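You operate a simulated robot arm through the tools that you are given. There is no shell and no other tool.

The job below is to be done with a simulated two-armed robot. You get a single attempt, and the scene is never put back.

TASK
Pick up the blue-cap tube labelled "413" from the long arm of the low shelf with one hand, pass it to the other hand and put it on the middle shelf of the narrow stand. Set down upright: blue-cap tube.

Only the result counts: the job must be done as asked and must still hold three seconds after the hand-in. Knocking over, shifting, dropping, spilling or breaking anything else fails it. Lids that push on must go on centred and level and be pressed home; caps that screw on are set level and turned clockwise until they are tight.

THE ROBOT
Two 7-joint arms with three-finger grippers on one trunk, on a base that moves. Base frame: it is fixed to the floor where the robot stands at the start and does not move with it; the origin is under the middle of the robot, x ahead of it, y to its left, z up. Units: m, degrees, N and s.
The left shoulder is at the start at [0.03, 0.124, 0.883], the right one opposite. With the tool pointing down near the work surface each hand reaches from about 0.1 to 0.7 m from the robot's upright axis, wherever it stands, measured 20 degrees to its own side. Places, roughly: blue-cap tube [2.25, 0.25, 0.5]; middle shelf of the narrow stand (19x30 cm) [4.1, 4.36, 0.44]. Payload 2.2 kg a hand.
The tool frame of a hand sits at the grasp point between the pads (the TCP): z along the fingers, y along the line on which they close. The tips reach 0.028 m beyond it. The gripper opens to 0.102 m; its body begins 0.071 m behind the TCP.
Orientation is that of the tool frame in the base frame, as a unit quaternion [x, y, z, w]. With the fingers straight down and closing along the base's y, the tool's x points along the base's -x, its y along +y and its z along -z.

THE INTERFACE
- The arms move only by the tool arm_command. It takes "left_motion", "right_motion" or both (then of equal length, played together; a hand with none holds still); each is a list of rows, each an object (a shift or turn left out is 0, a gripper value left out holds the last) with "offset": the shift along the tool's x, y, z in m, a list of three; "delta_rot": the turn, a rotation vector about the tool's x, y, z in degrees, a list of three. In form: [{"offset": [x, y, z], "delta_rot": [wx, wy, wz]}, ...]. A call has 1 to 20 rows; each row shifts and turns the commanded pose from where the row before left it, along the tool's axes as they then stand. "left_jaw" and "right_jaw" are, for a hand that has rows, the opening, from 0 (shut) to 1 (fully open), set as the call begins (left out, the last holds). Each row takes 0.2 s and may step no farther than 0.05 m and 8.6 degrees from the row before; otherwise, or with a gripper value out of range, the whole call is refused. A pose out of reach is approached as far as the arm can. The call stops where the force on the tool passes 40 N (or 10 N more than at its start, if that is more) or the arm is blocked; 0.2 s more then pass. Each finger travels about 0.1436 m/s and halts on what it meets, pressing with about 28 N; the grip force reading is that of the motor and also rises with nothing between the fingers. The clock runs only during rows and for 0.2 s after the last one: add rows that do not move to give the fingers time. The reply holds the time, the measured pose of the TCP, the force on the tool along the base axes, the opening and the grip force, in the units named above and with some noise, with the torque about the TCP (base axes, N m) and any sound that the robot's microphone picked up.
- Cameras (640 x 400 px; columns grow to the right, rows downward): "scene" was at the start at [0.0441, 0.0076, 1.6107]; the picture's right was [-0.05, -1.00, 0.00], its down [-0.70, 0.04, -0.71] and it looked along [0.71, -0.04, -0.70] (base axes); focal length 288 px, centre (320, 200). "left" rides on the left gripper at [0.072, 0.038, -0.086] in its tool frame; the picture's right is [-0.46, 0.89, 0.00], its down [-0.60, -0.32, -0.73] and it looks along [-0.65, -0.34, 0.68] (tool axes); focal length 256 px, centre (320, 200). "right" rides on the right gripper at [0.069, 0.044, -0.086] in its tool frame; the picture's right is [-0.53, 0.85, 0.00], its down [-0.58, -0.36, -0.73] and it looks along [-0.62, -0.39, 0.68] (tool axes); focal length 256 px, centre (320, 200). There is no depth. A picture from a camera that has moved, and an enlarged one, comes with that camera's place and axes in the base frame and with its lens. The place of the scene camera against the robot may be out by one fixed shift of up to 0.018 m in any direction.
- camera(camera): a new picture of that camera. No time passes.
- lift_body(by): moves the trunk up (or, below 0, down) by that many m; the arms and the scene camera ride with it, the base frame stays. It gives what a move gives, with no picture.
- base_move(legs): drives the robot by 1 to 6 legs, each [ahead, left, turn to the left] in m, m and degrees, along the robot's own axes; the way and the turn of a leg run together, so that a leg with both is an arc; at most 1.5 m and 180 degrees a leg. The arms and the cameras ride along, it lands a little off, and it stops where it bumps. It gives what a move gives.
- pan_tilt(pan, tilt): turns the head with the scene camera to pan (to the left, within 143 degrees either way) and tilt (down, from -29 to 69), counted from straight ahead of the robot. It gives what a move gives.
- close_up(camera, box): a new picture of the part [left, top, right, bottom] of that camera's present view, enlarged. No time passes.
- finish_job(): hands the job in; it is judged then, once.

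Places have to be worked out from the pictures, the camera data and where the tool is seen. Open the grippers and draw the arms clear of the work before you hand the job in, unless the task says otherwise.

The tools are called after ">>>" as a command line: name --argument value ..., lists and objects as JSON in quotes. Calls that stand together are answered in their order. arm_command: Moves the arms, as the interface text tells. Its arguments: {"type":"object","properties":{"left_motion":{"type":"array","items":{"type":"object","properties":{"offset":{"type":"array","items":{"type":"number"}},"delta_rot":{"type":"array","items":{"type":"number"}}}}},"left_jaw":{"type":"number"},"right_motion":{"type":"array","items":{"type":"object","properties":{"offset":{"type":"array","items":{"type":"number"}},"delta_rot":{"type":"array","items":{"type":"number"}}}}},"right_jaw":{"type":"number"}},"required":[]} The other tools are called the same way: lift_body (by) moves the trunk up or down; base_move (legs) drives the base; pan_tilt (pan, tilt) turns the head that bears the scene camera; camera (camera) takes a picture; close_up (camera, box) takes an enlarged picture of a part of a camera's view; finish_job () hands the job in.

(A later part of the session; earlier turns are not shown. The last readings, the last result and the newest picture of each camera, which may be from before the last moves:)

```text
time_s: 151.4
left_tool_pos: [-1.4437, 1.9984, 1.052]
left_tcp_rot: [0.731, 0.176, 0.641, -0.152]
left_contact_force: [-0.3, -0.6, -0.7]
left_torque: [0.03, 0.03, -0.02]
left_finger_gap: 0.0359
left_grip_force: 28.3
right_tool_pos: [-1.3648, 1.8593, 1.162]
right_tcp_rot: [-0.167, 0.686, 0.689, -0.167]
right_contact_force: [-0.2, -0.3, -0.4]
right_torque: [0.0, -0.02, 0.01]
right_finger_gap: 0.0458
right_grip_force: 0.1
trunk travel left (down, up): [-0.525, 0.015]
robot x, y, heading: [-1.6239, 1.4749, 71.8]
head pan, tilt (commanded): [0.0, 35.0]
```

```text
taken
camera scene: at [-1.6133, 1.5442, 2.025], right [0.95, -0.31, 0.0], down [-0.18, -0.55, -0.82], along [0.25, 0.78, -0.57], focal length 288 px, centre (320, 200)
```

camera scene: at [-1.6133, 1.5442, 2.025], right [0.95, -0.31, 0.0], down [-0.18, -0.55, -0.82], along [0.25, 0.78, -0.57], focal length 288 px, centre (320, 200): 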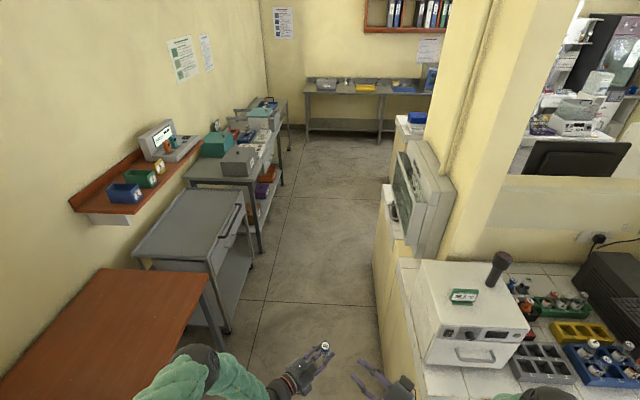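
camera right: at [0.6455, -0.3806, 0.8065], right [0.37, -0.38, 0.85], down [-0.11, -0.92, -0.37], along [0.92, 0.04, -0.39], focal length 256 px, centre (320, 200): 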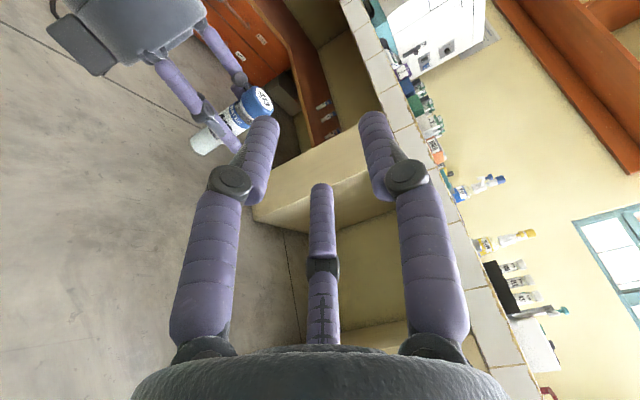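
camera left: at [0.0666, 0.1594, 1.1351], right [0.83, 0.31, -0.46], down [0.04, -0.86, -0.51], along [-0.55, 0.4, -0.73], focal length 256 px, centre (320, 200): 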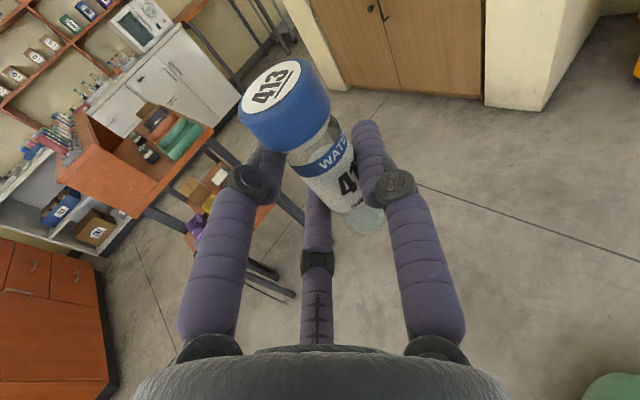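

The passage ahead is clear (about 1.1 m wide) with a device mounted on the column at arm height on the right, so I'll keep left of centre. I'll sidestep left and drive forward 1.3 m, then look.

>>> base_move --legs '[[0.0, 0.18, -1.0], [1.3, 0.0, 0.0]]'

>>> camera --camera "scene"

>>> pan_tilt --pan -60 --tilt 35

>>> camera --camera "scene"

```text
time_s: 159.0
left_tool_pos: [-1.1813, 3.2756, 1.0523]
left_tcp_rot: [0.732, 0.169, 0.644, -0.146]
left_contact_force: [0.3, -0.2, 0.5]
left_torque: [-0.02, -0.01, 0.01]
left_finger_gap: 0.0357
left_grip_force: 28.5
right_tool_pos: [-1.1069, 3.1342, 1.1625]
right_tcp_rot: [-0.161, 0.687, 0.69, -0.16]
right_contact_force: [0.0, 0.7, 0.7]
right_torque: [-0.03, 0.02, 0.0]
right_finger_gap: 0.0456
right_grip_force: 0.1
trunk travel left (down, up): [-0.525, 0.015]
robot x, y, heading: [-1.3734, 2.7558, 71.0]
head pan, tilt (commanded): [0.0, 35.0]
```

```text
taken
camera scene: at [-1.3595, 2.825, 2.025], right [0.94, -0.33, 0.0], down [-0.19, -0.54, -0.82], along [0.27, 0.77, -0.57], focal length 288 px, centre (320, 200)
```

scene: 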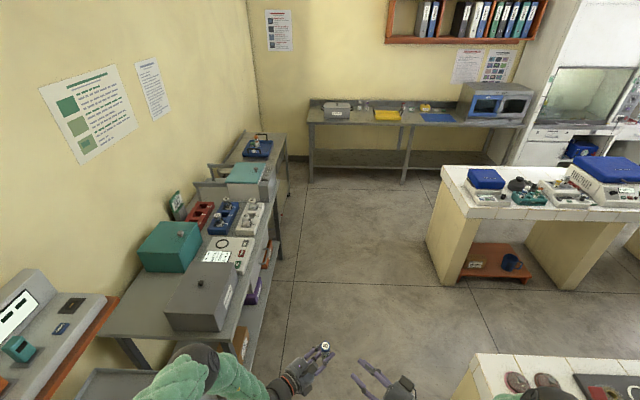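

```text
time_s: 160.3
left_tool_pos: [-1.1825, 3.2767, 1.0534]
left_tcp_rot: [0.732, 0.17, 0.643, -0.146]
left_contact_force: [0.4, -0.1, 0.6]
left_torque: [-0.01, 0.01, -0.01]
left_finger_gap: 0.0359
left_grip_force: 28.1
right_tool_pos: [-1.1063, 3.1343, 1.1615]
right_tcp_rot: [-0.16, 0.687, 0.69, -0.16]
right_contact_force: [-0.3, 0.3, 0.4]
right_torque: [-0.02, 0.01, 0.02]
right_finger_gap: 0.0458
right_grip_force: 0.1
trunk travel left (down, up): [-0.525, 0.015]
robot x, y, heading: [-1.368, 2.7556, 71.0]
head pan, tilt (commanded): [-60.0, 35.0]
```

```text
taken
camera scene: at [-1.302, 2.7582, 2.025], right [0.19, -0.98, 0.0], down [-0.56, -0.11, -0.82], along [0.8, 0.16, -0.57], focal length 288 px, centre (320, 200)
```

scene: 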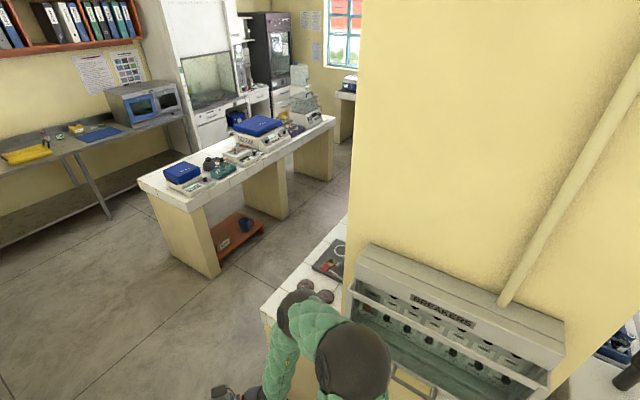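

I'm in the passage beside the column; the back area has an island bench and the fridge at the far end. I'll zoom towards the fridge and the stand area.

>>> close_up --camera "scene" --box '[220, 0, 360, 160]'

>>> pan_tilt --pan -30 --tilt 35

>>> camera --camera "scene"

```text
2.50 times, centred on (290, 80) of scene
camera zoom: at [-1.302, 2.7582, 2.025], right [0.19, -0.98, 0.0], down [-0.56, -0.11, -0.82], along [0.8, 0.16, -0.57], focal length 721 px, centre (395, 500)
```

zoom: 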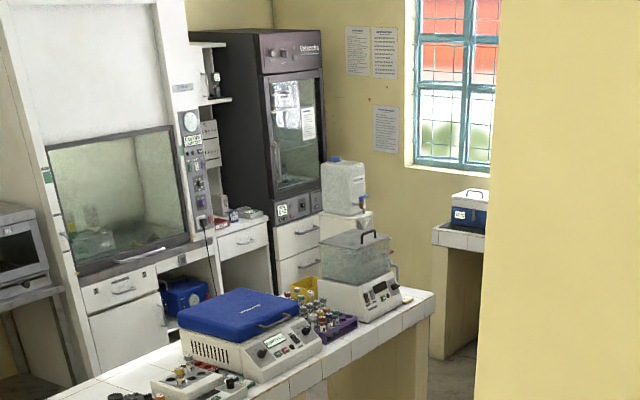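

```text
time_s: 161.2
left_tool_pos: [-1.1815, 3.2766, 1.0524]
left_tcp_rot: [0.732, 0.17, 0.643, -0.146]
left_contact_force: [-0.6, 0.1, -0.2]
left_torque: [0.02, -0.01, -0.02]
left_finger_gap: 0.036
left_grip_force: 27.5
right_tool_pos: [-1.1058, 3.1363, 1.1627]
right_tcp_rot: [-0.161, 0.688, 0.69, -0.16]
right_contact_force: [-0.2, -0.5, -0.2]
right_torque: [-0.02, -0.05, -0.02]
right_finger_gap: 0.0459
right_grip_force: 0.0
trunk travel left (down, up): [-0.525, 0.015]
robot x, y, heading: [-1.3725, 2.7566, 70.7]
head pan, tilt (commanded): [-30.0, 35.0]
```

```text
taken
camera scene: at [-1.3218, 2.7992, 2.025], right [0.65, -0.76, 0.0], down [-0.43, -0.38, -0.82], along [0.62, 0.54, -0.57], focal length 288 px, centre (320, 200)
```

scene: 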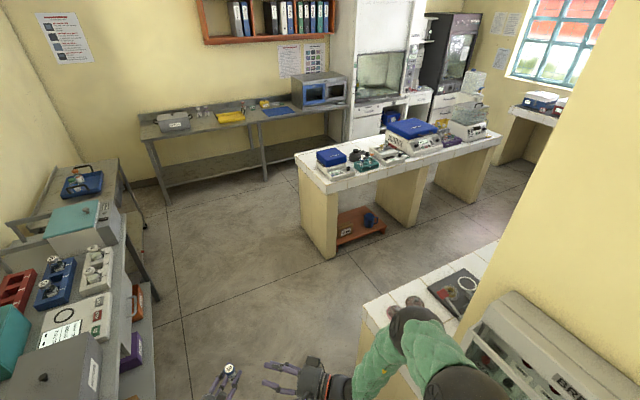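

The route: forward to the aisle between the half-wall bench and the island, turn right along it, then up past the island's end toward the fridge corner. I'll go forward 1.16 m and turn right.

>>> base_move --legs '[[1.16, 0.0, 0.0], [0.0, 0.0, -90.0]]'

>>> pan_tilt --pan 0 --tilt 35

>>> camera --camera "scene"

>>> camera --camera "left"

```text
time_s: 171.0
left_tool_pos: [-0.4724, 3.6686, 1.0515]
left_tcp_rot: [0.639, -0.396, 0.559, 0.349]
left_contact_force: [0.4, 0.5, -0.5]
left_torque: [0.0, 0.01, 0.0]
left_finger_gap: 0.0362
left_grip_force: 27.9
right_tool_pos: [-0.6133, 3.5934, 1.1617]
right_tcp_rot: [0.37, 0.601, 0.603, 0.372]
right_contact_force: [0.9, 0.9, 0.3]
right_torque: [0.0, 0.04, 0.0]
right_finger_gap: 0.0459
right_grip_force: 0.1
trunk travel left (down, up): [-0.525, 0.015]
robot x, y, heading: [-0.9948, 3.8541, -18.6]
head pan, tilt (commanded): [-30.0, 35.0]
```

```text
time_s: 171.9
left_tool_pos: [-0.4748, 3.6704, 1.0519]
left_tcp_rot: [0.64, -0.396, 0.559, 0.349]
left_contact_force: [-0.6, -0.8, -0.4]
left_torque: [0.01, -0.01, -0.04]
left_finger_gap: 0.036
left_grip_force: 28.0
right_tool_pos: [-0.6144, 3.5933, 1.1632]
right_tcp_rot: [0.371, 0.601, 0.601, 0.373]
right_contact_force: [1.6, 0.2, -0.9]
right_torque: [0.0, 0.0, 0.02]
right_finger_gap: 0.0461
right_grip_force: 0.1
trunk travel left (down, up): [-0.525, 0.015]
robot x, y, heading: [-0.9944, 3.8533, -18.9]
head pan, tilt (commanded): [0.0, 35.0]
```

```text
taken
camera scene: at [-0.9453, 3.848, 2.025], right [-0.32, -0.95, 0.0], down [-0.54, 0.18, -0.82], along [0.78, -0.26, -0.57], focal length 288 px, centre (320, 200)
```

scene: 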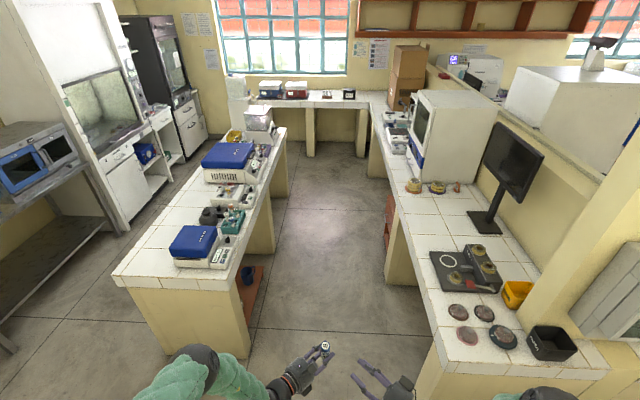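

```text
taken
camera left: at [-0.5412, 3.7205, 1.1351], right [-0.82, -0.34, -0.46], down [-0.07, 0.86, -0.5], along [0.56, -0.38, -0.73], focal length 256 px, centre (320, 200)
```

left: 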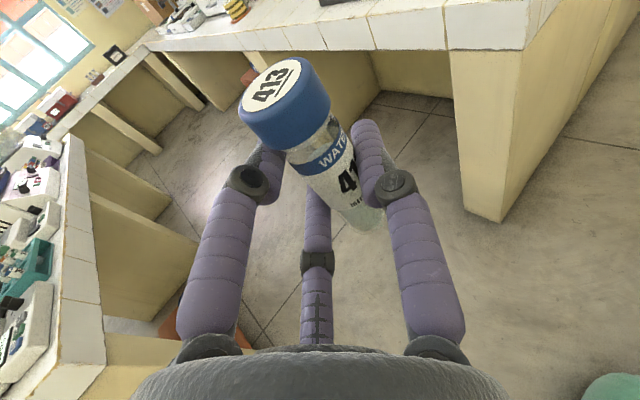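

The aisle ahead is clear. I'll zoom in on the far-left corner by the fridge to find the stand.

>>> close_up --camera "scene" --box '[150, 40, 310, 160]'

```text
3.33 times, centred on (230, 100) of scene
camera zoom: at [-0.9453, 3.848, 2.025], right [-0.32, -0.95, 0.0], down [-0.54, 0.18, -0.82], along [0.78, -0.26, -0.57], focal length 962 px, centre (620, 533)
```

zoom: 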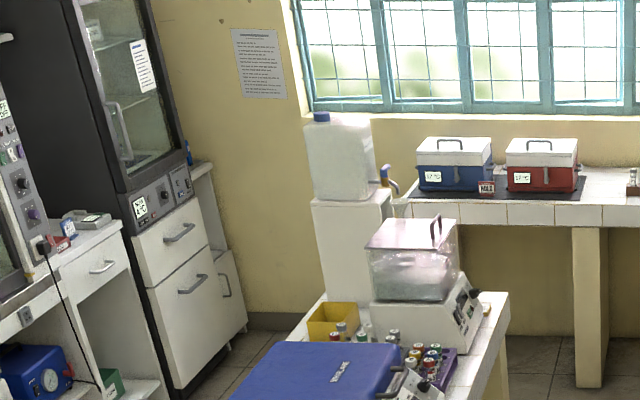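

The stand is right beside the fridge: open space between its top (z≈0.85) and a lower cabinet whose top is the middle shelf. I'll drive along the aisle in two legs.

>>> base_move --legs '[[1.4, 0.0, -0.5], [1.2, 0.0, 0.0]]'

>>> pan_tilt --pan 30 --tilt 30

>>> camera --camera "scene"

>>> pan_tilt --pan 0 --tilt 40

>>> camera --camera "scene"

```text
time_s: 184.5
left_tool_pos: [1.9494, 2.762, 1.0522]
left_tcp_rot: [0.631, -0.41, 0.551, 0.361]
left_contact_force: [-0.1, 0.1, -0.4]
left_torque: [0.03, 0.0, 0.04]
left_finger_gap: 0.036
left_grip_force: 28.1
right_tool_pos: [1.8054, 2.692, 1.1625]
right_tcp_rot: [0.382, 0.593, 0.595, 0.385]
right_contact_force: [0.9, 0.3, 0.7]
right_torque: [0.05, 0.0, -0.02]
right_finger_gap: 0.0458
right_grip_force: 0.1
trunk travel left (down, up): [-0.525, 0.015]
robot x, y, heading: [1.4382, 2.9691, -21.5]
head pan, tilt (commanded): [0.0, 35.0]
```

```text
time_s: 185.5
left_tool_pos: [1.9494, 2.7609, 1.0516]
left_tcp_rot: [0.63, -0.41, 0.551, 0.362]
left_contact_force: [0.5, -0.5, -0.6]
left_torque: [0.0, 0.02, 0.01]
left_finger_gap: 0.0358
left_grip_force: 27.7
right_tool_pos: [1.805, 2.6904, 1.1622]
right_tcp_rot: [0.383, 0.592, 0.595, 0.385]
right_contact_force: [1.6, 0.0, -0.8]
right_torque: [-0.02, 0.01, 0.03]
right_finger_gap: 0.0458
right_grip_force: 0.1
trunk travel left (down, up): [-0.525, 0.015]
robot x, y, heading: [1.4355, 2.9677, -21.2]
head pan, tilt (commanded): [30.0, 30.0]
```

```text
taken
camera scene: at [1.4912, 3.0048, 2.0328], right [0.15, -0.99, 0.0], down [-0.49, -0.08, -0.87], along [0.86, 0.13, -0.5], focal length 288 px, centre (320, 200)
```

scene: 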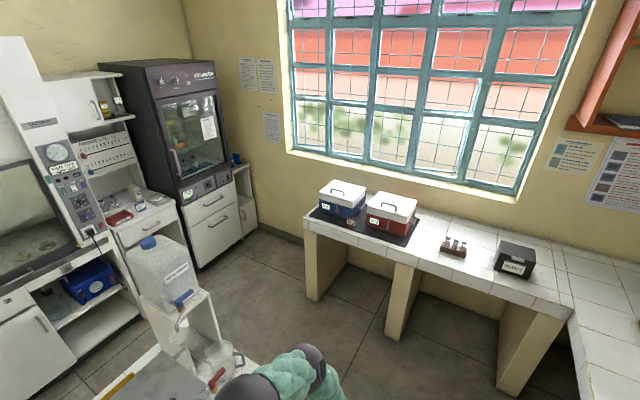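

```text
time_s: 186.4
left_tool_pos: [1.9478, 2.7604, 1.0512]
left_tcp_rot: [0.63, -0.41, 0.552, 0.362]
left_contact_force: [0.0, -0.9, -0.7]
left_torque: [0.0, -0.02, 0.01]
left_finger_gap: 0.0362
left_grip_force: 28.2
right_tool_pos: [1.8046, 2.6908, 1.1616]
right_tcp_rot: [0.383, 0.593, 0.593, 0.386]
right_contact_force: [0.0, 0.0, 0.5]
right_torque: [0.01, -0.02, 0.03]
right_finger_gap: 0.0458
right_grip_force: 0.0
trunk travel left (down, up): [-0.525, 0.015]
robot x, y, heading: [1.4395, 2.9704, -21.3]
head pan, tilt (commanded): [0.0, 40.0]
```

```text
taken
camera scene: at [1.4812, 2.9604, 2.0175], right [-0.36, -0.93, 0.0], down [-0.6, 0.23, -0.77], along [0.71, -0.28, -0.64], focal length 288 px, centre (320, 200)
```

scene: 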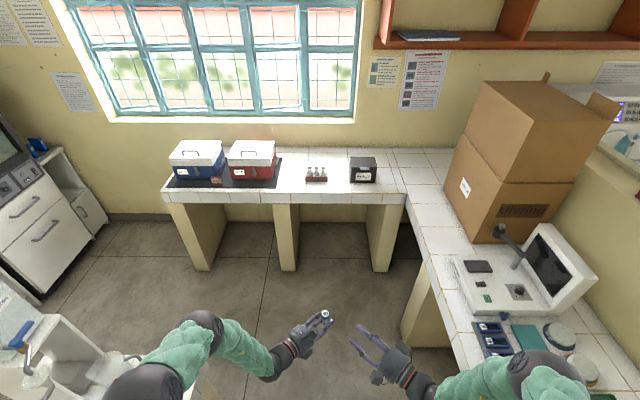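

Good view now: the stand is the narrow white unit just right of the fridge. I'll zoom in on it.

>>> pan_tilt --pan 45 --tilt 30

>>> camera --camera "scene"

>>> close_up --camera "scene" --box '[290, 130, 390, 250]'

```text
time_s: 187.5
left_tool_pos: [1.9485, 2.7607, 1.0517]
left_tcp_rot: [0.631, -0.409, 0.552, 0.361]
left_contact_force: [-0.2, 0.1, -1.0]
left_torque: [-0.01, 0.04, -0.01]
left_finger_gap: 0.0358
left_grip_force: 27.9
right_tool_pos: [1.804, 2.6919, 1.1617]
right_tcp_rot: [0.383, 0.593, 0.594, 0.386]
right_contact_force: [0.0, -0.5, -0.1]
right_torque: [-0.01, 0.03, 0.02]
right_finger_gap: 0.0458
right_grip_force: 0.1
trunk travel left (down, up): [-0.525, 0.015]
robot x, y, heading: [1.436, 2.9671, -21.4]
head pan, tilt (commanded): [45.0, 30.0]
```

```text
taken
camera scene: at [1.4847, 3.0274, 2.0328], right [0.4, -0.92, 0.0], down [-0.46, -0.2, -0.87], along [0.79, 0.35, -0.5], focal length 288 px, centre (320, 200)
```

scene: 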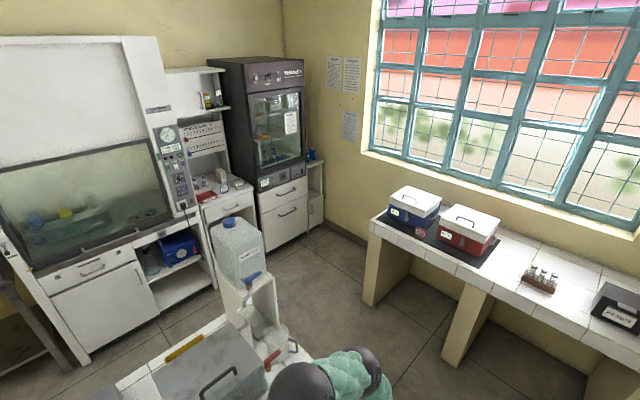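

```text
3.33 times, centred on (340, 190) of scene
camera zoom: at [1.4847, 3.0274, 2.0328], right [0.4, -0.92, 0.0], down [-0.46, -0.2, -0.87], along [0.79, 0.35, -0.5], focal length 962 px, centre (253, 233)
```

zoom: 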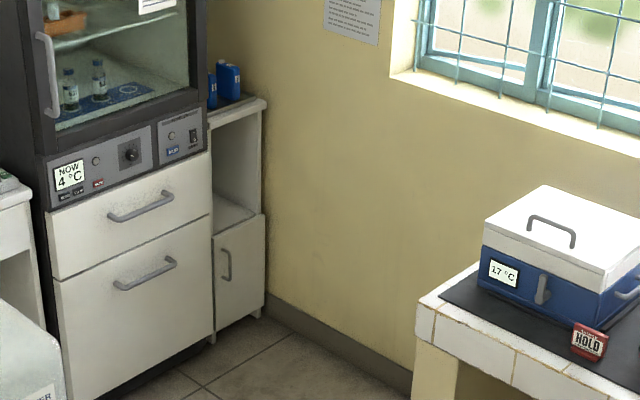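

The stand is 0.2 m wide (front face at about s2≈5.33 in room coordinates) with its right side almost touching the window wall. It's open between z≈0.44 and 0.81, and the shelf looks empty. I'll advance, turn left before the window bench, and sidestep towards the middle of the gap.

>>> base_move --legs '[[0.82, 0.0, 0.0], [0.0, 0.0, 92.0], [0.3, -0.22, 0.0]]'

>>> pan_tilt --pan 0 --tilt 40

>>> camera --camera "scene"

```text
time_s: 197.8
left_tool_pos: [2.695, 3.4011, 1.0514]
left_tcp_rot: [0.733, 0.169, 0.643, -0.145]
left_contact_force: [0.5, 0.1, -0.8]
left_torque: [-0.02, 0.02, 0.01]
left_finger_gap: 0.0358
left_grip_force: 28.1
right_tool_pos: [2.7709, 3.261, 1.1609]
right_tcp_rot: [-0.16, 0.687, 0.69, -0.16]
right_contact_force: [-0.7, 0.7, 0.0]
right_torque: [0.0, 0.0, 0.0]
right_finger_gap: 0.0461
right_grip_force: 0.0
trunk travel left (down, up): [-0.525, 0.015]
robot x, y, heading: [2.5063, 2.8851, 70.8]
head pan, tilt (commanded): [45.0, 30.0]
```

```text
time_s: 198.9
left_tool_pos: [2.6943, 3.4012, 1.0521]
left_tcp_rot: [0.732, 0.169, 0.644, -0.146]
left_contact_force: [-0.3, 0.0, -0.4]
left_torque: [0.03, 0.01, -0.01]
left_finger_gap: 0.036
left_grip_force: 28.0
right_tool_pos: [2.77, 3.2605, 1.1621]
right_tcp_rot: [-0.161, 0.687, 0.69, -0.16]
right_contact_force: [0.0, 0.8, -0.2]
right_torque: [-0.02, 0.03, 0.02]
right_finger_gap: 0.0462
right_grip_force: 0.0
trunk travel left (down, up): [-0.525, 0.015]
robot x, y, heading: [2.5079, 2.8839, 70.9]
head pan, tilt (commanded): [0.0, 40.0]
```

```text
taken
camera scene: at [2.5167, 2.9477, 2.0175], right [0.94, -0.33, 0.0], down [-0.21, -0.61, -0.77], along [0.25, 0.72, -0.64], focal length 288 px, centre (320, 200)
```

scene: 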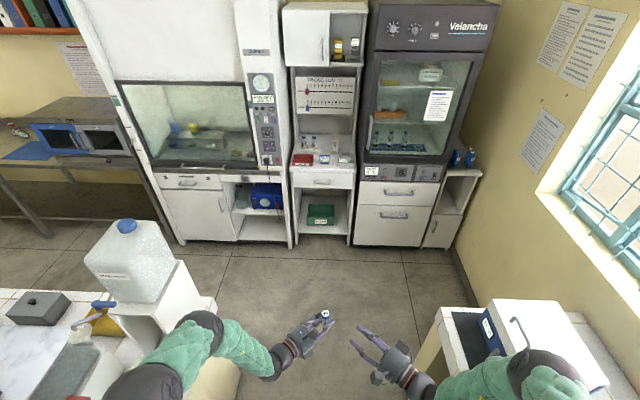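

Everything lines up: the stand is ahead-right, and I'm between the island rig and the window bench. I'll drive 1.05 m forward and turn right about 40° to face the stand from open floor.

>>> base_move --legs '[[1.05, -0.02, 0.0], [0.0, 0.0, -40.0]]'

>>> pan_tilt --pan 0 --tilt 45

>>> camera --camera "scene"

```text
time_s: 206.2
left_tool_pos: [3.3459, 4.148, 1.0527]
left_tcp_rot: [0.746, -0.091, 0.654, 0.082]
left_contact_force: [0.0, 1.1, -1.3]
left_torque: [0.01, 0.02, -0.01]
left_finger_gap: 0.0359
left_grip_force: 28.2
right_tool_pos: [3.3142, 3.9917, 1.1632]
right_tcp_rot: [0.084, 0.701, 0.703, 0.086]
right_contact_force: [0.1, -0.2, 0.2]
right_torque: [-0.02, -0.03, 0.02]
right_finger_gap: 0.0457
right_grip_force: 0.1
trunk travel left (down, up): [-0.525, 0.015]
robot x, y, heading: [2.8686, 3.8714, 30.8]
head pan, tilt (commanded): [0.0, 40.0]
```

```text
time_s: 206.9
left_tool_pos: [3.3465, 4.1473, 1.0524]
left_tcp_rot: [0.746, -0.091, 0.654, 0.082]
left_contact_force: [0.0, -0.8, 0.3]
left_torque: [0.01, -0.05, 0.01]
left_finger_gap: 0.0359
left_grip_force: 28.5
right_tool_pos: [3.3135, 3.9894, 1.1619]
right_tcp_rot: [0.084, 0.701, 0.703, 0.085]
right_contact_force: [0.5, 0.6, 0.7]
right_torque: [-0.03, 0.01, -0.02]
right_finger_gap: 0.0455
right_grip_force: 0.1
trunk travel left (down, up): [-0.525, 0.015]
robot x, y, heading: [2.8695, 3.8704, 30.8]
head pan, tilt (commanded): [0.0, 45.0]
```

```text
taken
camera scene: at [2.9057, 3.91, 2.0103], right [0.51, -0.86, 0.0], down [-0.61, -0.36, -0.71], along [0.61, 0.36, -0.71], focal length 288 px, centre (320, 200)
```

scene: 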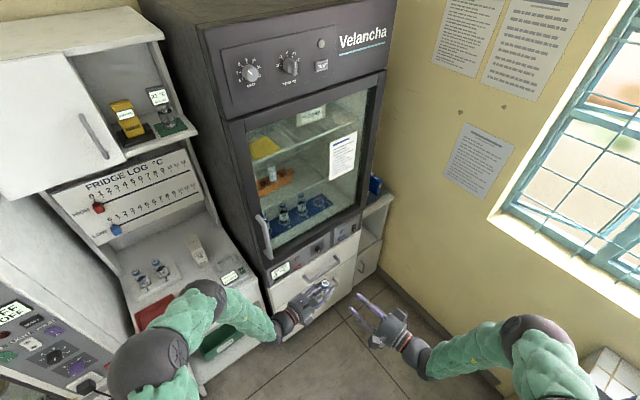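

I'm in open floor in front of the fridge, with the stand just to its right. I'll rotate the left hand from its hand-over angle to point straight ahead of the robot, moving it slightly forward-left.

>>> arm_command --left_motion '[{"offset": [-0.0003, -0.0212, -0.0026], "delta_rot": [7.53, 0.02, -0.98]}, {"offset": [0, -0.0214, 0.0002], "delta_rot": [7.53, 0.02, -0.98]}, {"offset": [0.0004, -0.0211, 0.0031], "delta_rot": [7.53, 0.02, -0.98]}, {"offset": [0.0008, -0.0205, 0.0059], "delta_rot": [7.53, 0.02, -0.98]}, {"offset": [0.0011, -0.0196, 0.0084], "delta_rot": [7.53, 0.02, -0.98]}, {"offset": [0.0014, -0.0183, 0.011], "delta_rot": [7.53, 0.02, -0.98]}]'

>>> camera --camera "scene"

>>> camera --camera "left"

```text
time_s: 208.3
left_tool_pos: [3.371, 4.2602, 1.0369]
left_tcp_rot: [0.748, 0.143, 0.638, -0.113]
left_contact_force: [-0.3, 0.3, -1.3]
left_torque: [0.03, -0.02, 0.02]
left_finger_gap: 0.036
left_grip_force: 28.1
left hand out of reach, approached as far as the arm can: row 5, 6
right_tool_pos: [3.3125, 3.9921, 1.1629]
right_tcp_rot: [0.083, 0.701, 0.703, 0.085]
right_contact_force: [0.3, 0.3, 0.5]
right_torque: [-0.01, 0.01, 0.0]
right_finger_gap: 0.0459
right_grip_force: 0.0
trunk travel left (down, up): [-0.525, 0.015]
robot x, y, heading: [2.872, 3.8735, 31.1]
head pan, tilt (commanded): [0.0, 45.0]
```

```text
taken
camera scene: at [2.9055, 3.9107, 2.0102], right [0.51, -0.86, 0.0], down [-0.61, -0.36, -0.71], along [0.61, 0.36, -0.71], focal length 288 px, centre (320, 200)
```

scene: 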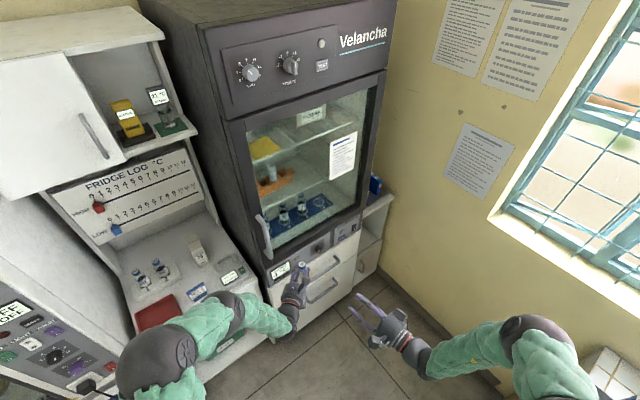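

```text
taken
camera left: at [3.3156, 4.1983, 1.1221], right [0.25, -0.86, -0.45], down [-0.88, 0.0, -0.48], along [0.41, 0.51, -0.75], focal length 256 px, centre (320, 200)
```

left: 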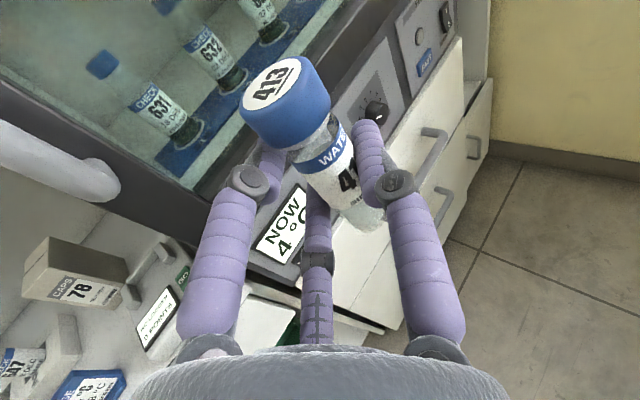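

The left hand stops at about 10° inward here, matching the mirrored limits I saw on the right arm. I'll lower the trunk toward placing height here in the open floor and then adjust the arm postures.

>>> lift_body --by -0.4

>>> camera --camera "scene"

```text
time_s: 212.1
left_tool_pos: [3.3709, 4.2586, 0.6365]
left_tcp_rot: [0.748, 0.142, 0.638, -0.113]
left_contact_force: [0.6, 0.4, -0.2]
left_torque: [0.01, 0.03, 0.01]
left_finger_gap: 0.0361
left_grip_force: 27.7
right_tool_pos: [3.314, 3.9904, 0.7637]
right_tcp_rot: [0.083, 0.7, 0.704, 0.085]
right_contact_force: [1.5, 0.4, -0.4]
right_torque: [-0.01, 0.04, 0.01]
right_finger_gap: 0.0459
right_grip_force: 0.1
trunk travel left (down, up): [-0.125, 0.415]
robot x, y, heading: [2.8666, 3.8742, 31.1]
head pan, tilt (commanded): [0.0, 45.0]
```

```text
taken
camera scene: at [2.9055, 3.9101, 1.6103], right [0.51, -0.86, 0.0], down [-0.61, -0.36, -0.71], along [0.61, 0.36, -0.71], focal length 288 px, centre (320, 200)
```

scene: 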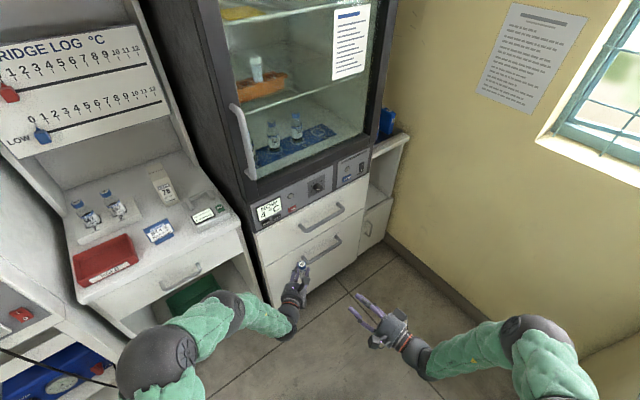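

Next I'll raise the right arm out of the way: pitch the hand up and lift it, so the arm becomes narrow on the wall side.

>>> arm_command --right_motion '[{"offset": [0, 0.03, 0], "delta_rot": [-8, 0, 0]}, {"offset": [0, 0.0297, 0.0042], "delta_rot": [-8, 0, 0]}, {"offset": [0, 0.0288, 0.0083], "delta_rot": [-8, 0, 0]}, {"offset": [0, 0.0274, 0.0122], "delta_rot": [-8, 0, 0]}, {"offset": [0, 0.0254, 0.0159], "delta_rot": [-8, 0, 0]}, {"offset": [0, 0.023, 0.0193], "delta_rot": [-8, 0, 0]}, {"offset": [0, 0.0201, 0.0223], "delta_rot": [-8, 0, 0]}, {"offset": [0, 0.0168, 0.0249], "delta_rot": [-8, 0, 0]}]'

>>> pan_tilt --pan -20 --tilt 50

>>> camera --camera "scene"

```text
time_s: 213.9
left_tool_pos: [3.3733, 4.2586, 0.6353]
left_tcp_rot: [0.749, 0.142, 0.637, -0.113]
left_contact_force: [-0.8, 0.0, -0.8]
left_torque: [0.01, -0.03, 0.05]
left_finger_gap: 0.0359
left_grip_force: 28.1
right_tool_pos: [3.3271, 4.0608, 1.0337]
right_tcp_rot: [0.032, 0.315, 0.942, 0.111]
right_contact_force: [0.6, 0.1, -0.5]
right_torque: [0.01, -0.04, 0.01]
right_finger_gap: 0.0459
right_grip_force: 0.0
right hand out of reach, approached as far as the arm can: row 6, 7, 8
trunk travel left (down, up): [-0.125, 0.415]
robot x, y, heading: [2.869, 3.8714, 31.0]
head pan, tilt (commanded): [0.0, 45.0]
```

```text
time_s: 214.7
left_tool_pos: [3.3722, 4.2592, 0.6367]
left_tcp_rot: [0.748, 0.142, 0.638, -0.113]
left_contact_force: [-0.3, 0.3, -0.1]
left_torque: [-0.01, 0.02, -0.03]
left_finger_gap: 0.0363
left_grip_force: 27.8
right_tool_pos: [3.3253, 4.0611, 1.034]
right_tcp_rot: [0.03, 0.315, 0.942, 0.111]
right_contact_force: [-0.6, -0.1, 0.0]
right_torque: [0.02, -0.01, 0.02]
right_finger_gap: 0.0461
right_grip_force: 0.1
trunk travel left (down, up): [-0.125, 0.415]
robot x, y, heading: [2.8699, 3.8724, 30.8]
head pan, tilt (commanded): [-20.0, 50.0]
```

```text
taken
camera scene: at [2.9113, 3.883, 1.6033], right [0.19, -0.98, 0.0], down [-0.75, -0.15, -0.64], along [0.63, 0.12, -0.77], focal length 288 px, centre (320, 200)
```

scene: 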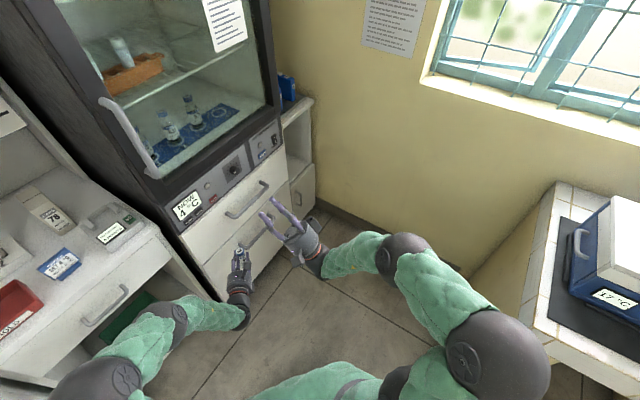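

The right upper arm now points straight up, so it's narrow (about 0.34 m). I'll pull the right hand back and up a bit so it won't meet the window wall.

>>> arm_command --right_motion '[{"offset": [0.0141, 0.0213, 0.0051]}, {"offset": [0.0141, 0.0213, 0.0051]}, {"offset": [0.0141, 0.0213, 0.0051]}, {"offset": [0.0141, 0.0213, 0.0051]}, {"offset": [0.0141, 0.0213, 0.0051]}, {"offset": [0.0141, 0.0213, 0.0051]}]'

>>> pan_tilt --pan -20 --tilt 60

>>> camera --camera "scene"

```text
time_s: 216.1
left_tool_pos: [3.3717, 4.26, 0.6359]
left_tcp_rot: [0.749, 0.142, 0.637, -0.113]
left_contact_force: [0.1, 0.1, -0.8]
left_torque: [0.01, 0.01, 0.0]
left_finger_gap: 0.0359
left_grip_force: 28.2
right_tool_pos: [3.2313, 4.0063, 1.143]
right_tcp_rot: [0.029, 0.303, 0.946, 0.11]
right_contact_force: [1.2, -1.2, -0.1]
right_torque: [0.0, 0.0, 0.01]
right_finger_gap: 0.046
right_grip_force: 0.0
right hand out of reach, approached as far as the arm can: row 1, 2
trunk travel left (down, up): [-0.125, 0.415]
robot x, y, heading: [2.8752, 3.8708, 31.1]
head pan, tilt (commanded): [-20.0, 50.0]
```

```text
time_s: 216.8
left_tool_pos: [3.3707, 4.2594, 0.637]
left_tcp_rot: [0.749, 0.142, 0.638, -0.112]
left_contact_force: [0.0, -0.2, -0.9]
left_torque: [-0.01, 0.01, -0.01]
left_finger_gap: 0.0358
left_grip_force: 27.9
right_tool_pos: [3.2319, 4.0064, 1.1446]
right_tcp_rot: [0.029, 0.302, 0.946, 0.112]
right_contact_force: [0.3, 1.0, -0.3]
right_torque: [-0.03, -0.06, 0.02]
right_finger_gap: 0.0457
right_grip_force: 0.0
trunk travel left (down, up): [-0.125, 0.415]
robot x, y, heading: [2.8708, 3.8732, 30.9]
head pan, tilt (commanded): [-20.0, 60.0]
```

```text
taken
camera scene: at [2.9012, 3.881, 1.5908], right [0.19, -0.98, 0.0], down [-0.85, -0.16, -0.5], along [0.49, 0.09, -0.87], focal length 288 px, centre (320, 200)
```

scene: 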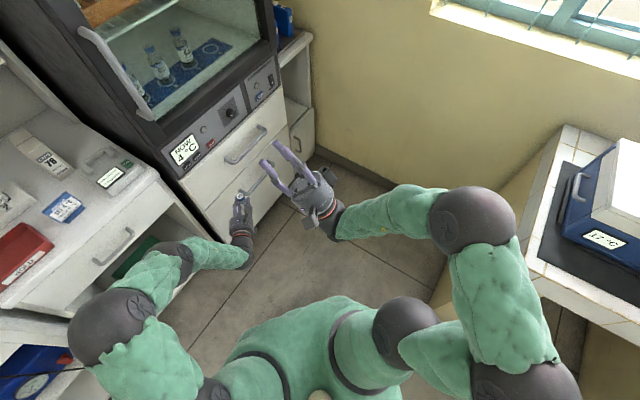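

The right arm is tucked. Now I'll drive diagonally right to the spot in front of the stand, staying clear of the window bench and the wall.

>>> base_move --legs '[[0.4, -0.46, 4.0]]'

>>> pan_tilt --pan 5 --tilt 50

>>> camera --camera "scene"

>>> camera --camera "left"

```text
time_s: 220.3
left_tool_pos: [3.9291, 4.1283, 0.6365]
left_tcp_rot: [0.743, 0.169, 0.633, -0.135]
left_contact_force: [-0.1, 1.0, -0.1]
left_torque: [-0.04, 0.02, 0.01]
left_finger_gap: 0.0359
left_grip_force: 28.0
right_tool_pos: [3.8089, 3.8673, 1.1425]
right_tcp_rot: [0.019, 0.304, 0.949, 0.078]
right_contact_force: [0.1, 0.2, -0.3]
right_torque: [0.0, -0.02, 0.04]
right_finger_gap: 0.0459
right_grip_force: 0.0
trunk travel left (down, up): [-0.125, 0.415]
robot x, y, heading: [3.4529, 3.7072, 34.8]
head pan, tilt (commanded): [-20.0, 60.0]
```

```text
time_s: 221.2
left_tool_pos: [3.9289, 4.1274, 0.638]
left_tcp_rot: [0.743, 0.168, 0.633, -0.135]
left_contact_force: [0.3, 0.0, -0.7]
left_torque: [0.0, 0.03, 0.0]
left_finger_gap: 0.0358
left_grip_force: 27.9
right_tool_pos: [3.8071, 3.8674, 1.144]
right_tcp_rot: [0.019, 0.303, 0.949, 0.078]
right_contact_force: [0.1, 0.0, -0.1]
right_torque: [0.05, -0.01, 0.0]
right_finger_gap: 0.0458
right_grip_force: 0.1
trunk travel left (down, up): [-0.125, 0.415]
robot x, y, heading: [3.4561, 3.7058, 35.0]
head pan, tilt (commanded): [5.0, 50.0]
```

```text
taken
camera scene: at [3.4814, 3.751, 1.6033], right [0.64, -0.77, 0.0], down [-0.59, -0.49, -0.64], along [0.49, 0.41, -0.77], focal length 288 px, centre (320, 200)
```

scene: 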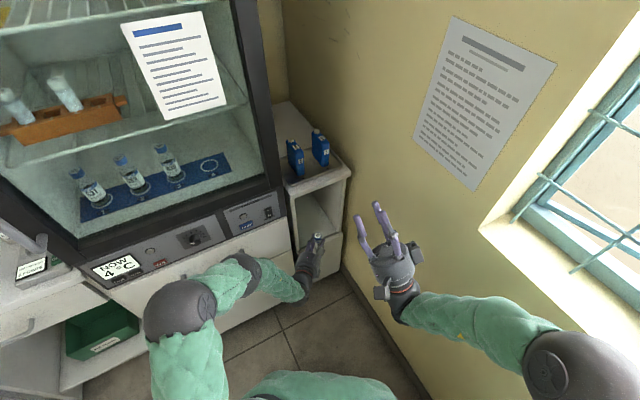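

```text
taken
camera left: at [3.8774, 4.0631, 0.7223], right [0.31, -0.84, -0.45], down [-0.87, -0.06, -0.48], along [0.38, 0.54, -0.75], focal length 256 px, centre (320, 200)
```

left: 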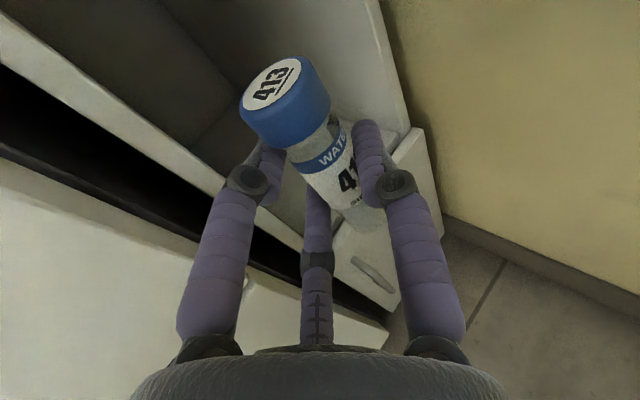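

I'm in front of the stand. I'll zoom in on it to locate the shelf, side panels and front edge precisely.

>>> close_up --camera "scene" --box '[255, 120, 375, 300]'

>>> close_up --camera "left" --box '[160, 0, 460, 190]'

```text
2.22 times, centred on (315, 210) of scene
camera zoom: at [3.4814, 3.751, 1.6033], right [0.64, -0.77, 0.0], down [-0.59, -0.49, -0.64], along [0.49, 0.41, -0.77], focal length 641 px, centre (331, 178)
```

zoom: 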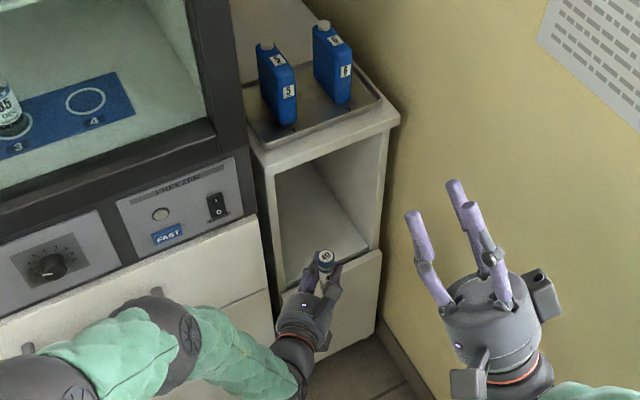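

```text
2.11 times, centred on (310, 95) of left
camera zoom: at [3.8774, 4.0631, 0.7223], right [0.31, -0.84, -0.45], down [-0.87, -0.06, -0.48], along [0.38, 0.54, -0.75], focal length 539 px, centre (341, 421)
```

zoom: 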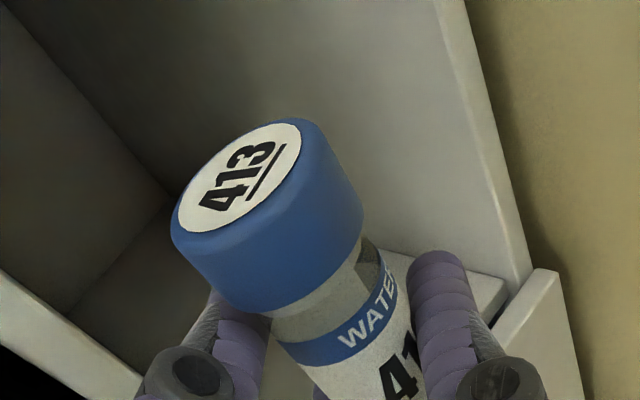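

Estimates of the shelf height differ between views (0.44–0.55), so I'll lower the trunk 0.1 m and use the hand camera's vertical parallax to pin it down.

>>> lift_body --by -0.06

>>> camera --camera "left"

>>> close_up --camera "left" --box '[160, 0, 460, 190]'

```text
time_s: 222.2
left_tool_pos: [3.9286, 4.1292, 0.5767]
left_tcp_rot: [0.743, 0.168, 0.633, -0.135]
left_contact_force: [0.8, -0.3, -0.6]
left_torque: [-0.01, 0.02, -0.03]
left_finger_gap: 0.036
left_grip_force: 28.1
right_tool_pos: [3.8077, 3.8651, 1.0843]
right_tcp_rot: [0.019, 0.303, 0.95, 0.078]
right_contact_force: [0.5, -0.5, -0.3]
right_torque: [0.0, 0.05, 0.03]
right_finger_gap: 0.0462
right_grip_force: 0.0
trunk travel left (down, up): [-0.065, 0.475]
robot x, y, heading: [3.452, 3.707, 35.2]
head pan, tilt (commanded): [5.0, 50.0]
```

```text
taken
camera left: at [3.8774, 4.0631, 0.6626], right [0.31, -0.84, -0.45], down [-0.87, -0.06, -0.48], along [0.38, 0.54, -0.75], focal length 256 px, centre (320, 200)
```

left: 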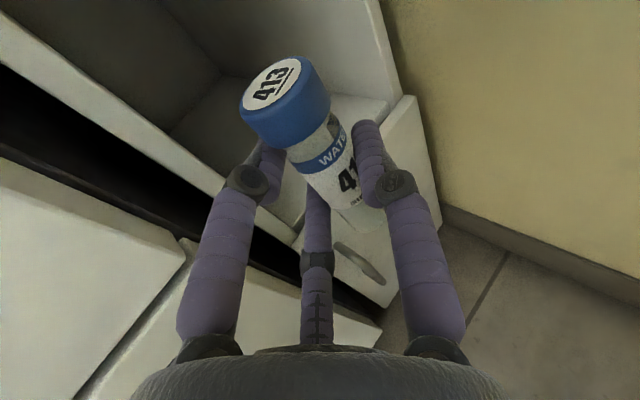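

```text
2.11 times, centred on (310, 95) of left
camera zoom: at [3.8774, 4.0631, 0.6626], right [0.31, -0.84, -0.45], down [-0.87, -0.06, -0.48], along [0.38, 0.54, -0.75], focal length 539 px, centre (341, 421)
```

zoom: 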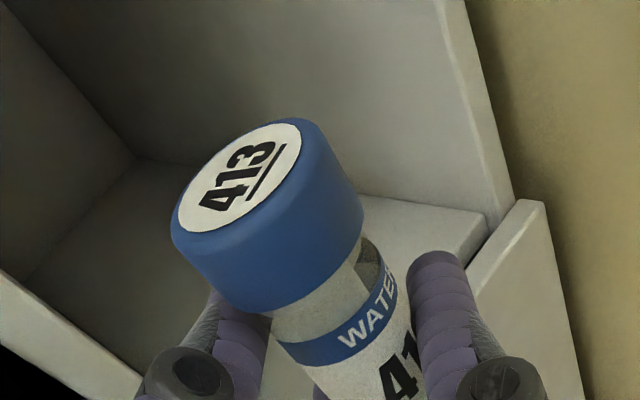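

Parallax gives a shelf height of about 0.445, with the right inner front corner near (4.13, 4.17) and the stand facing about 68°. The left hand needs to point more squarely in, so I'll shift it left in the robot frame and then yaw it outward as far as it goes.

>>> arm_command --left_motion '[{"offset": [-0.0006, -0.0156, -0.004]}, {"offset": [-0.0006, -0.0156, -0.004]}, {"offset": [-0.0006, -0.0156, -0.004]}, {"offset": [-0.0006, -0.0156, -0.004]}, {"offset": [-0.0006, -0.0156, -0.004]}, {"offset": [-0.0006, -0.0156, -0.004]}]'

>>> arm_command --left_motion '[{"delta_rot": [4.93, 0.06, -0.8]}, {"delta_rot": [4.93, 0.06, -0.8]}]'

```text
time_s: 223.6
left_tool_pos: [3.873, 4.1928, 0.5744]
left_tcp_rot: [0.746, 0.161, 0.633, -0.13]
left_contact_force: [27.2, -29.7, 4.2]
left_torque: [0.7, 0.42, -0.92]
left_finger_gap: 0.0358
left_grip_force: 28.0
right_tool_pos: [3.8101, 3.8626, 1.0835]
right_tcp_rot: [0.02, 0.302, 0.95, 0.079]
right_contact_force: [-0.3, 0.2, -0.3]
right_torque: [-0.01, -0.02, 0.02]
right_finger_gap: 0.0458
right_grip_force: 0.0
trunk travel left (down, up): [-0.065, 0.475]
robot x, y, heading: [3.457, 3.7046, 34.6]
head pan, tilt (commanded): [5.0, 50.0]
```

```text
time_s: 224.0
left_tool_pos: [3.8733, 4.1905, 0.574]
left_tcp_rot: [0.74, 0.19, 0.627, -0.153]
left_contact_force: [3.6, -3.8, -0.9]
left_torque: [0.12, 0.03, -0.07]
left_finger_gap: 0.0359
left_grip_force: 28.1
left hand out of reach, approached as far as the arm can: row 2
right_tool_pos: [3.8081, 3.8661, 1.0837]
right_tcp_rot: [0.019, 0.304, 0.949, 0.079]
right_contact_force: [-0.5, 0.6, -0.1]
right_torque: [-0.01, 0.03, 0.01]
right_finger_gap: 0.0459
right_grip_force: 0.1
trunk travel left (down, up): [-0.065, 0.475]
robot x, y, heading: [3.4553, 3.7017, 34.6]
head pan, tilt (commanded): [5.0, 50.0]
stopped in row 2 (left hand): the force on the tool passed its limit at 53 N (the readings are from after the stop); the commanded pose is now the measured one
```

The hand touched something on its left/front side (about 53 N), probably the fridge drawer handle. I'll look before moving.

>>> camera --camera "left"

>>> pan_tilt --pan 20 --tilt 55

>>> camera --camera "scene"

>>> close_up --camera "scene" --box '[220, 130, 460, 330]'

```text
taken
camera left: at [3.8259, 4.1232, 0.6606], right [0.35, -0.82, -0.45], down [-0.87, -0.11, -0.48], along [0.34, 0.56, -0.75], focal length 256 px, centre (320, 200)
```

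left: 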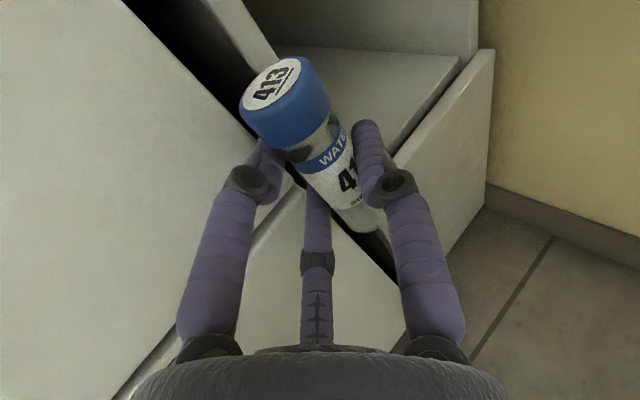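

```text
time_s: 224.8
left_tool_pos: [3.8728, 4.1912, 0.5735]
left_tcp_rot: [0.739, 0.19, 0.628, -0.154]
left_contact_force: [5.2, -9.8, -1.3]
left_torque: [0.17, 0.06, -0.19]
left_finger_gap: 0.0362
left_grip_force: 28.0
right_tool_pos: [3.8098, 3.8643, 1.0831]
right_tcp_rot: [0.02, 0.303, 0.95, 0.079]
right_contact_force: [0.3, 0.0, 0.3]
right_torque: [-0.01, -0.01, -0.01]
right_finger_gap: 0.0459
right_grip_force: 0.0
trunk travel left (down, up): [-0.065, 0.475]
robot x, y, heading: [3.4541, 3.7043, 34.9]
head pan, tilt (commanded): [20.0, 55.0]
```

```text
taken
camera scene: at [3.465, 3.7593, 1.5368], right [0.82, -0.58, 0.0], down [-0.47, -0.67, -0.57], along [0.33, 0.47, -0.82], focal length 288 px, centre (320, 200)
```

scene: 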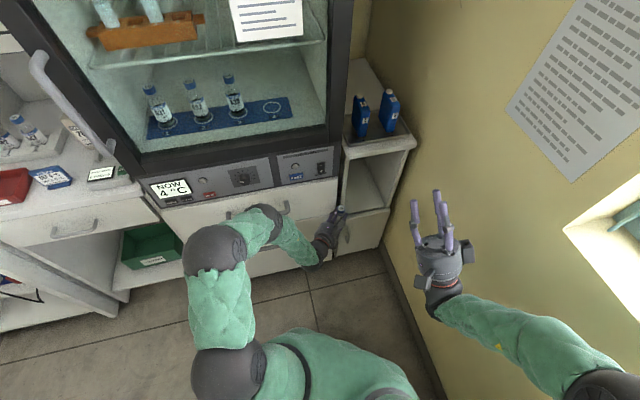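

```text
2.00 times, centred on (340, 230) of scene
camera zoom: at [3.465, 3.7593, 1.5368], right [0.82, -0.58, 0.0], down [-0.47, -0.67, -0.57], along [0.33, 0.47, -0.82], focal length 577 px, centre (280, 140)
```

zoom: 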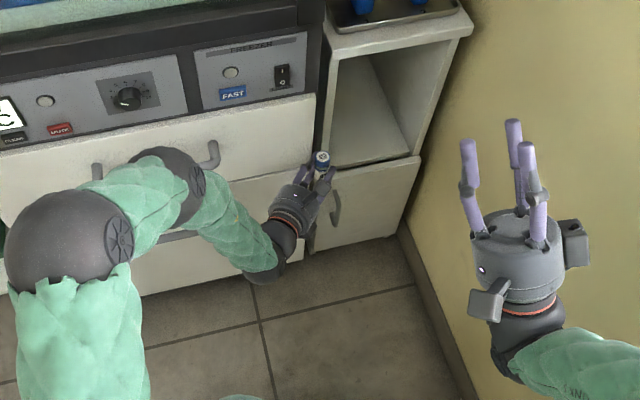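

The left fingers are against the fridge's lower drawer front. I'll back the robot away from the fridge first, then shift right towards the stand.

>>> base_move --legs '[[-0.045, -0.03, 0.0]]'

>>> camera --camera "left"

>>> close_up --camera "scene" --box '[120, 130, 440, 330]'

```text
time_s: 225.7
left_tool_pos: [3.8634, 4.1693, 0.5742]
left_tcp_rot: [0.74, 0.192, 0.626, -0.153]
left_contact_force: [-0.3, 0.2, -0.4]
left_torque: [-0.02, 0.03, 0.01]
left_finger_gap: 0.0359
left_grip_force: 28.4
right_tool_pos: [3.7987, 3.8444, 1.0827]
right_tcp_rot: [0.02, 0.304, 0.949, 0.079]
right_contact_force: [-0.2, 0.3, 0.2]
right_torque: [0.01, 0.0, 0.02]
right_finger_gap: 0.0459
right_grip_force: 0.0
trunk travel left (down, up): [-0.065, 0.475]
robot x, y, heading: [3.4471, 3.684, 35.1]
head pan, tilt (commanded): [20.0, 55.0]
stopped in leg 1: the robot was blocked; the commanded pose is now the measured one
```

```text
taken
camera left: at [3.8145, 4.102, 0.6592], right [0.36, -0.82, -0.45], down [-0.87, -0.12, -0.48], along [0.34, 0.56, -0.76], focal length 256 px, centre (320, 200)
```

left: 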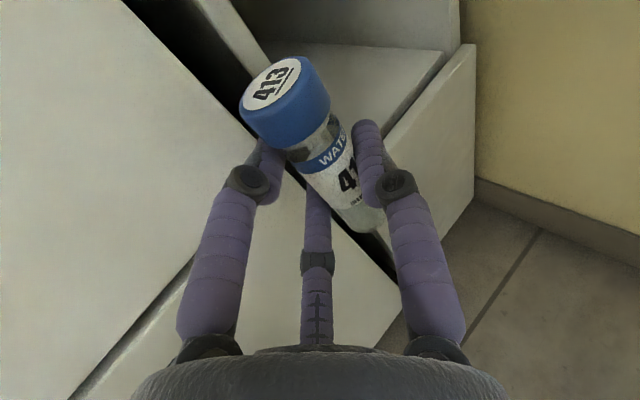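

```text
2.00 times, centred on (280, 230) of scene
camera zoom: at [3.4552, 3.7389, 1.5368], right [0.82, -0.58, 0.0], down [-0.47, -0.67, -0.57], along [0.33, 0.47, -0.82], focal length 577 px, centre (400, 140)
```

zoom: 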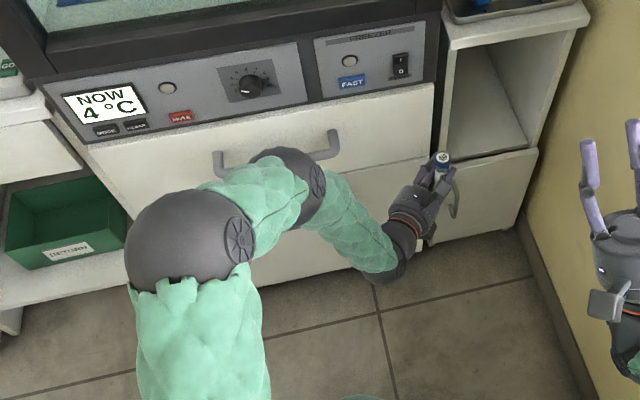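

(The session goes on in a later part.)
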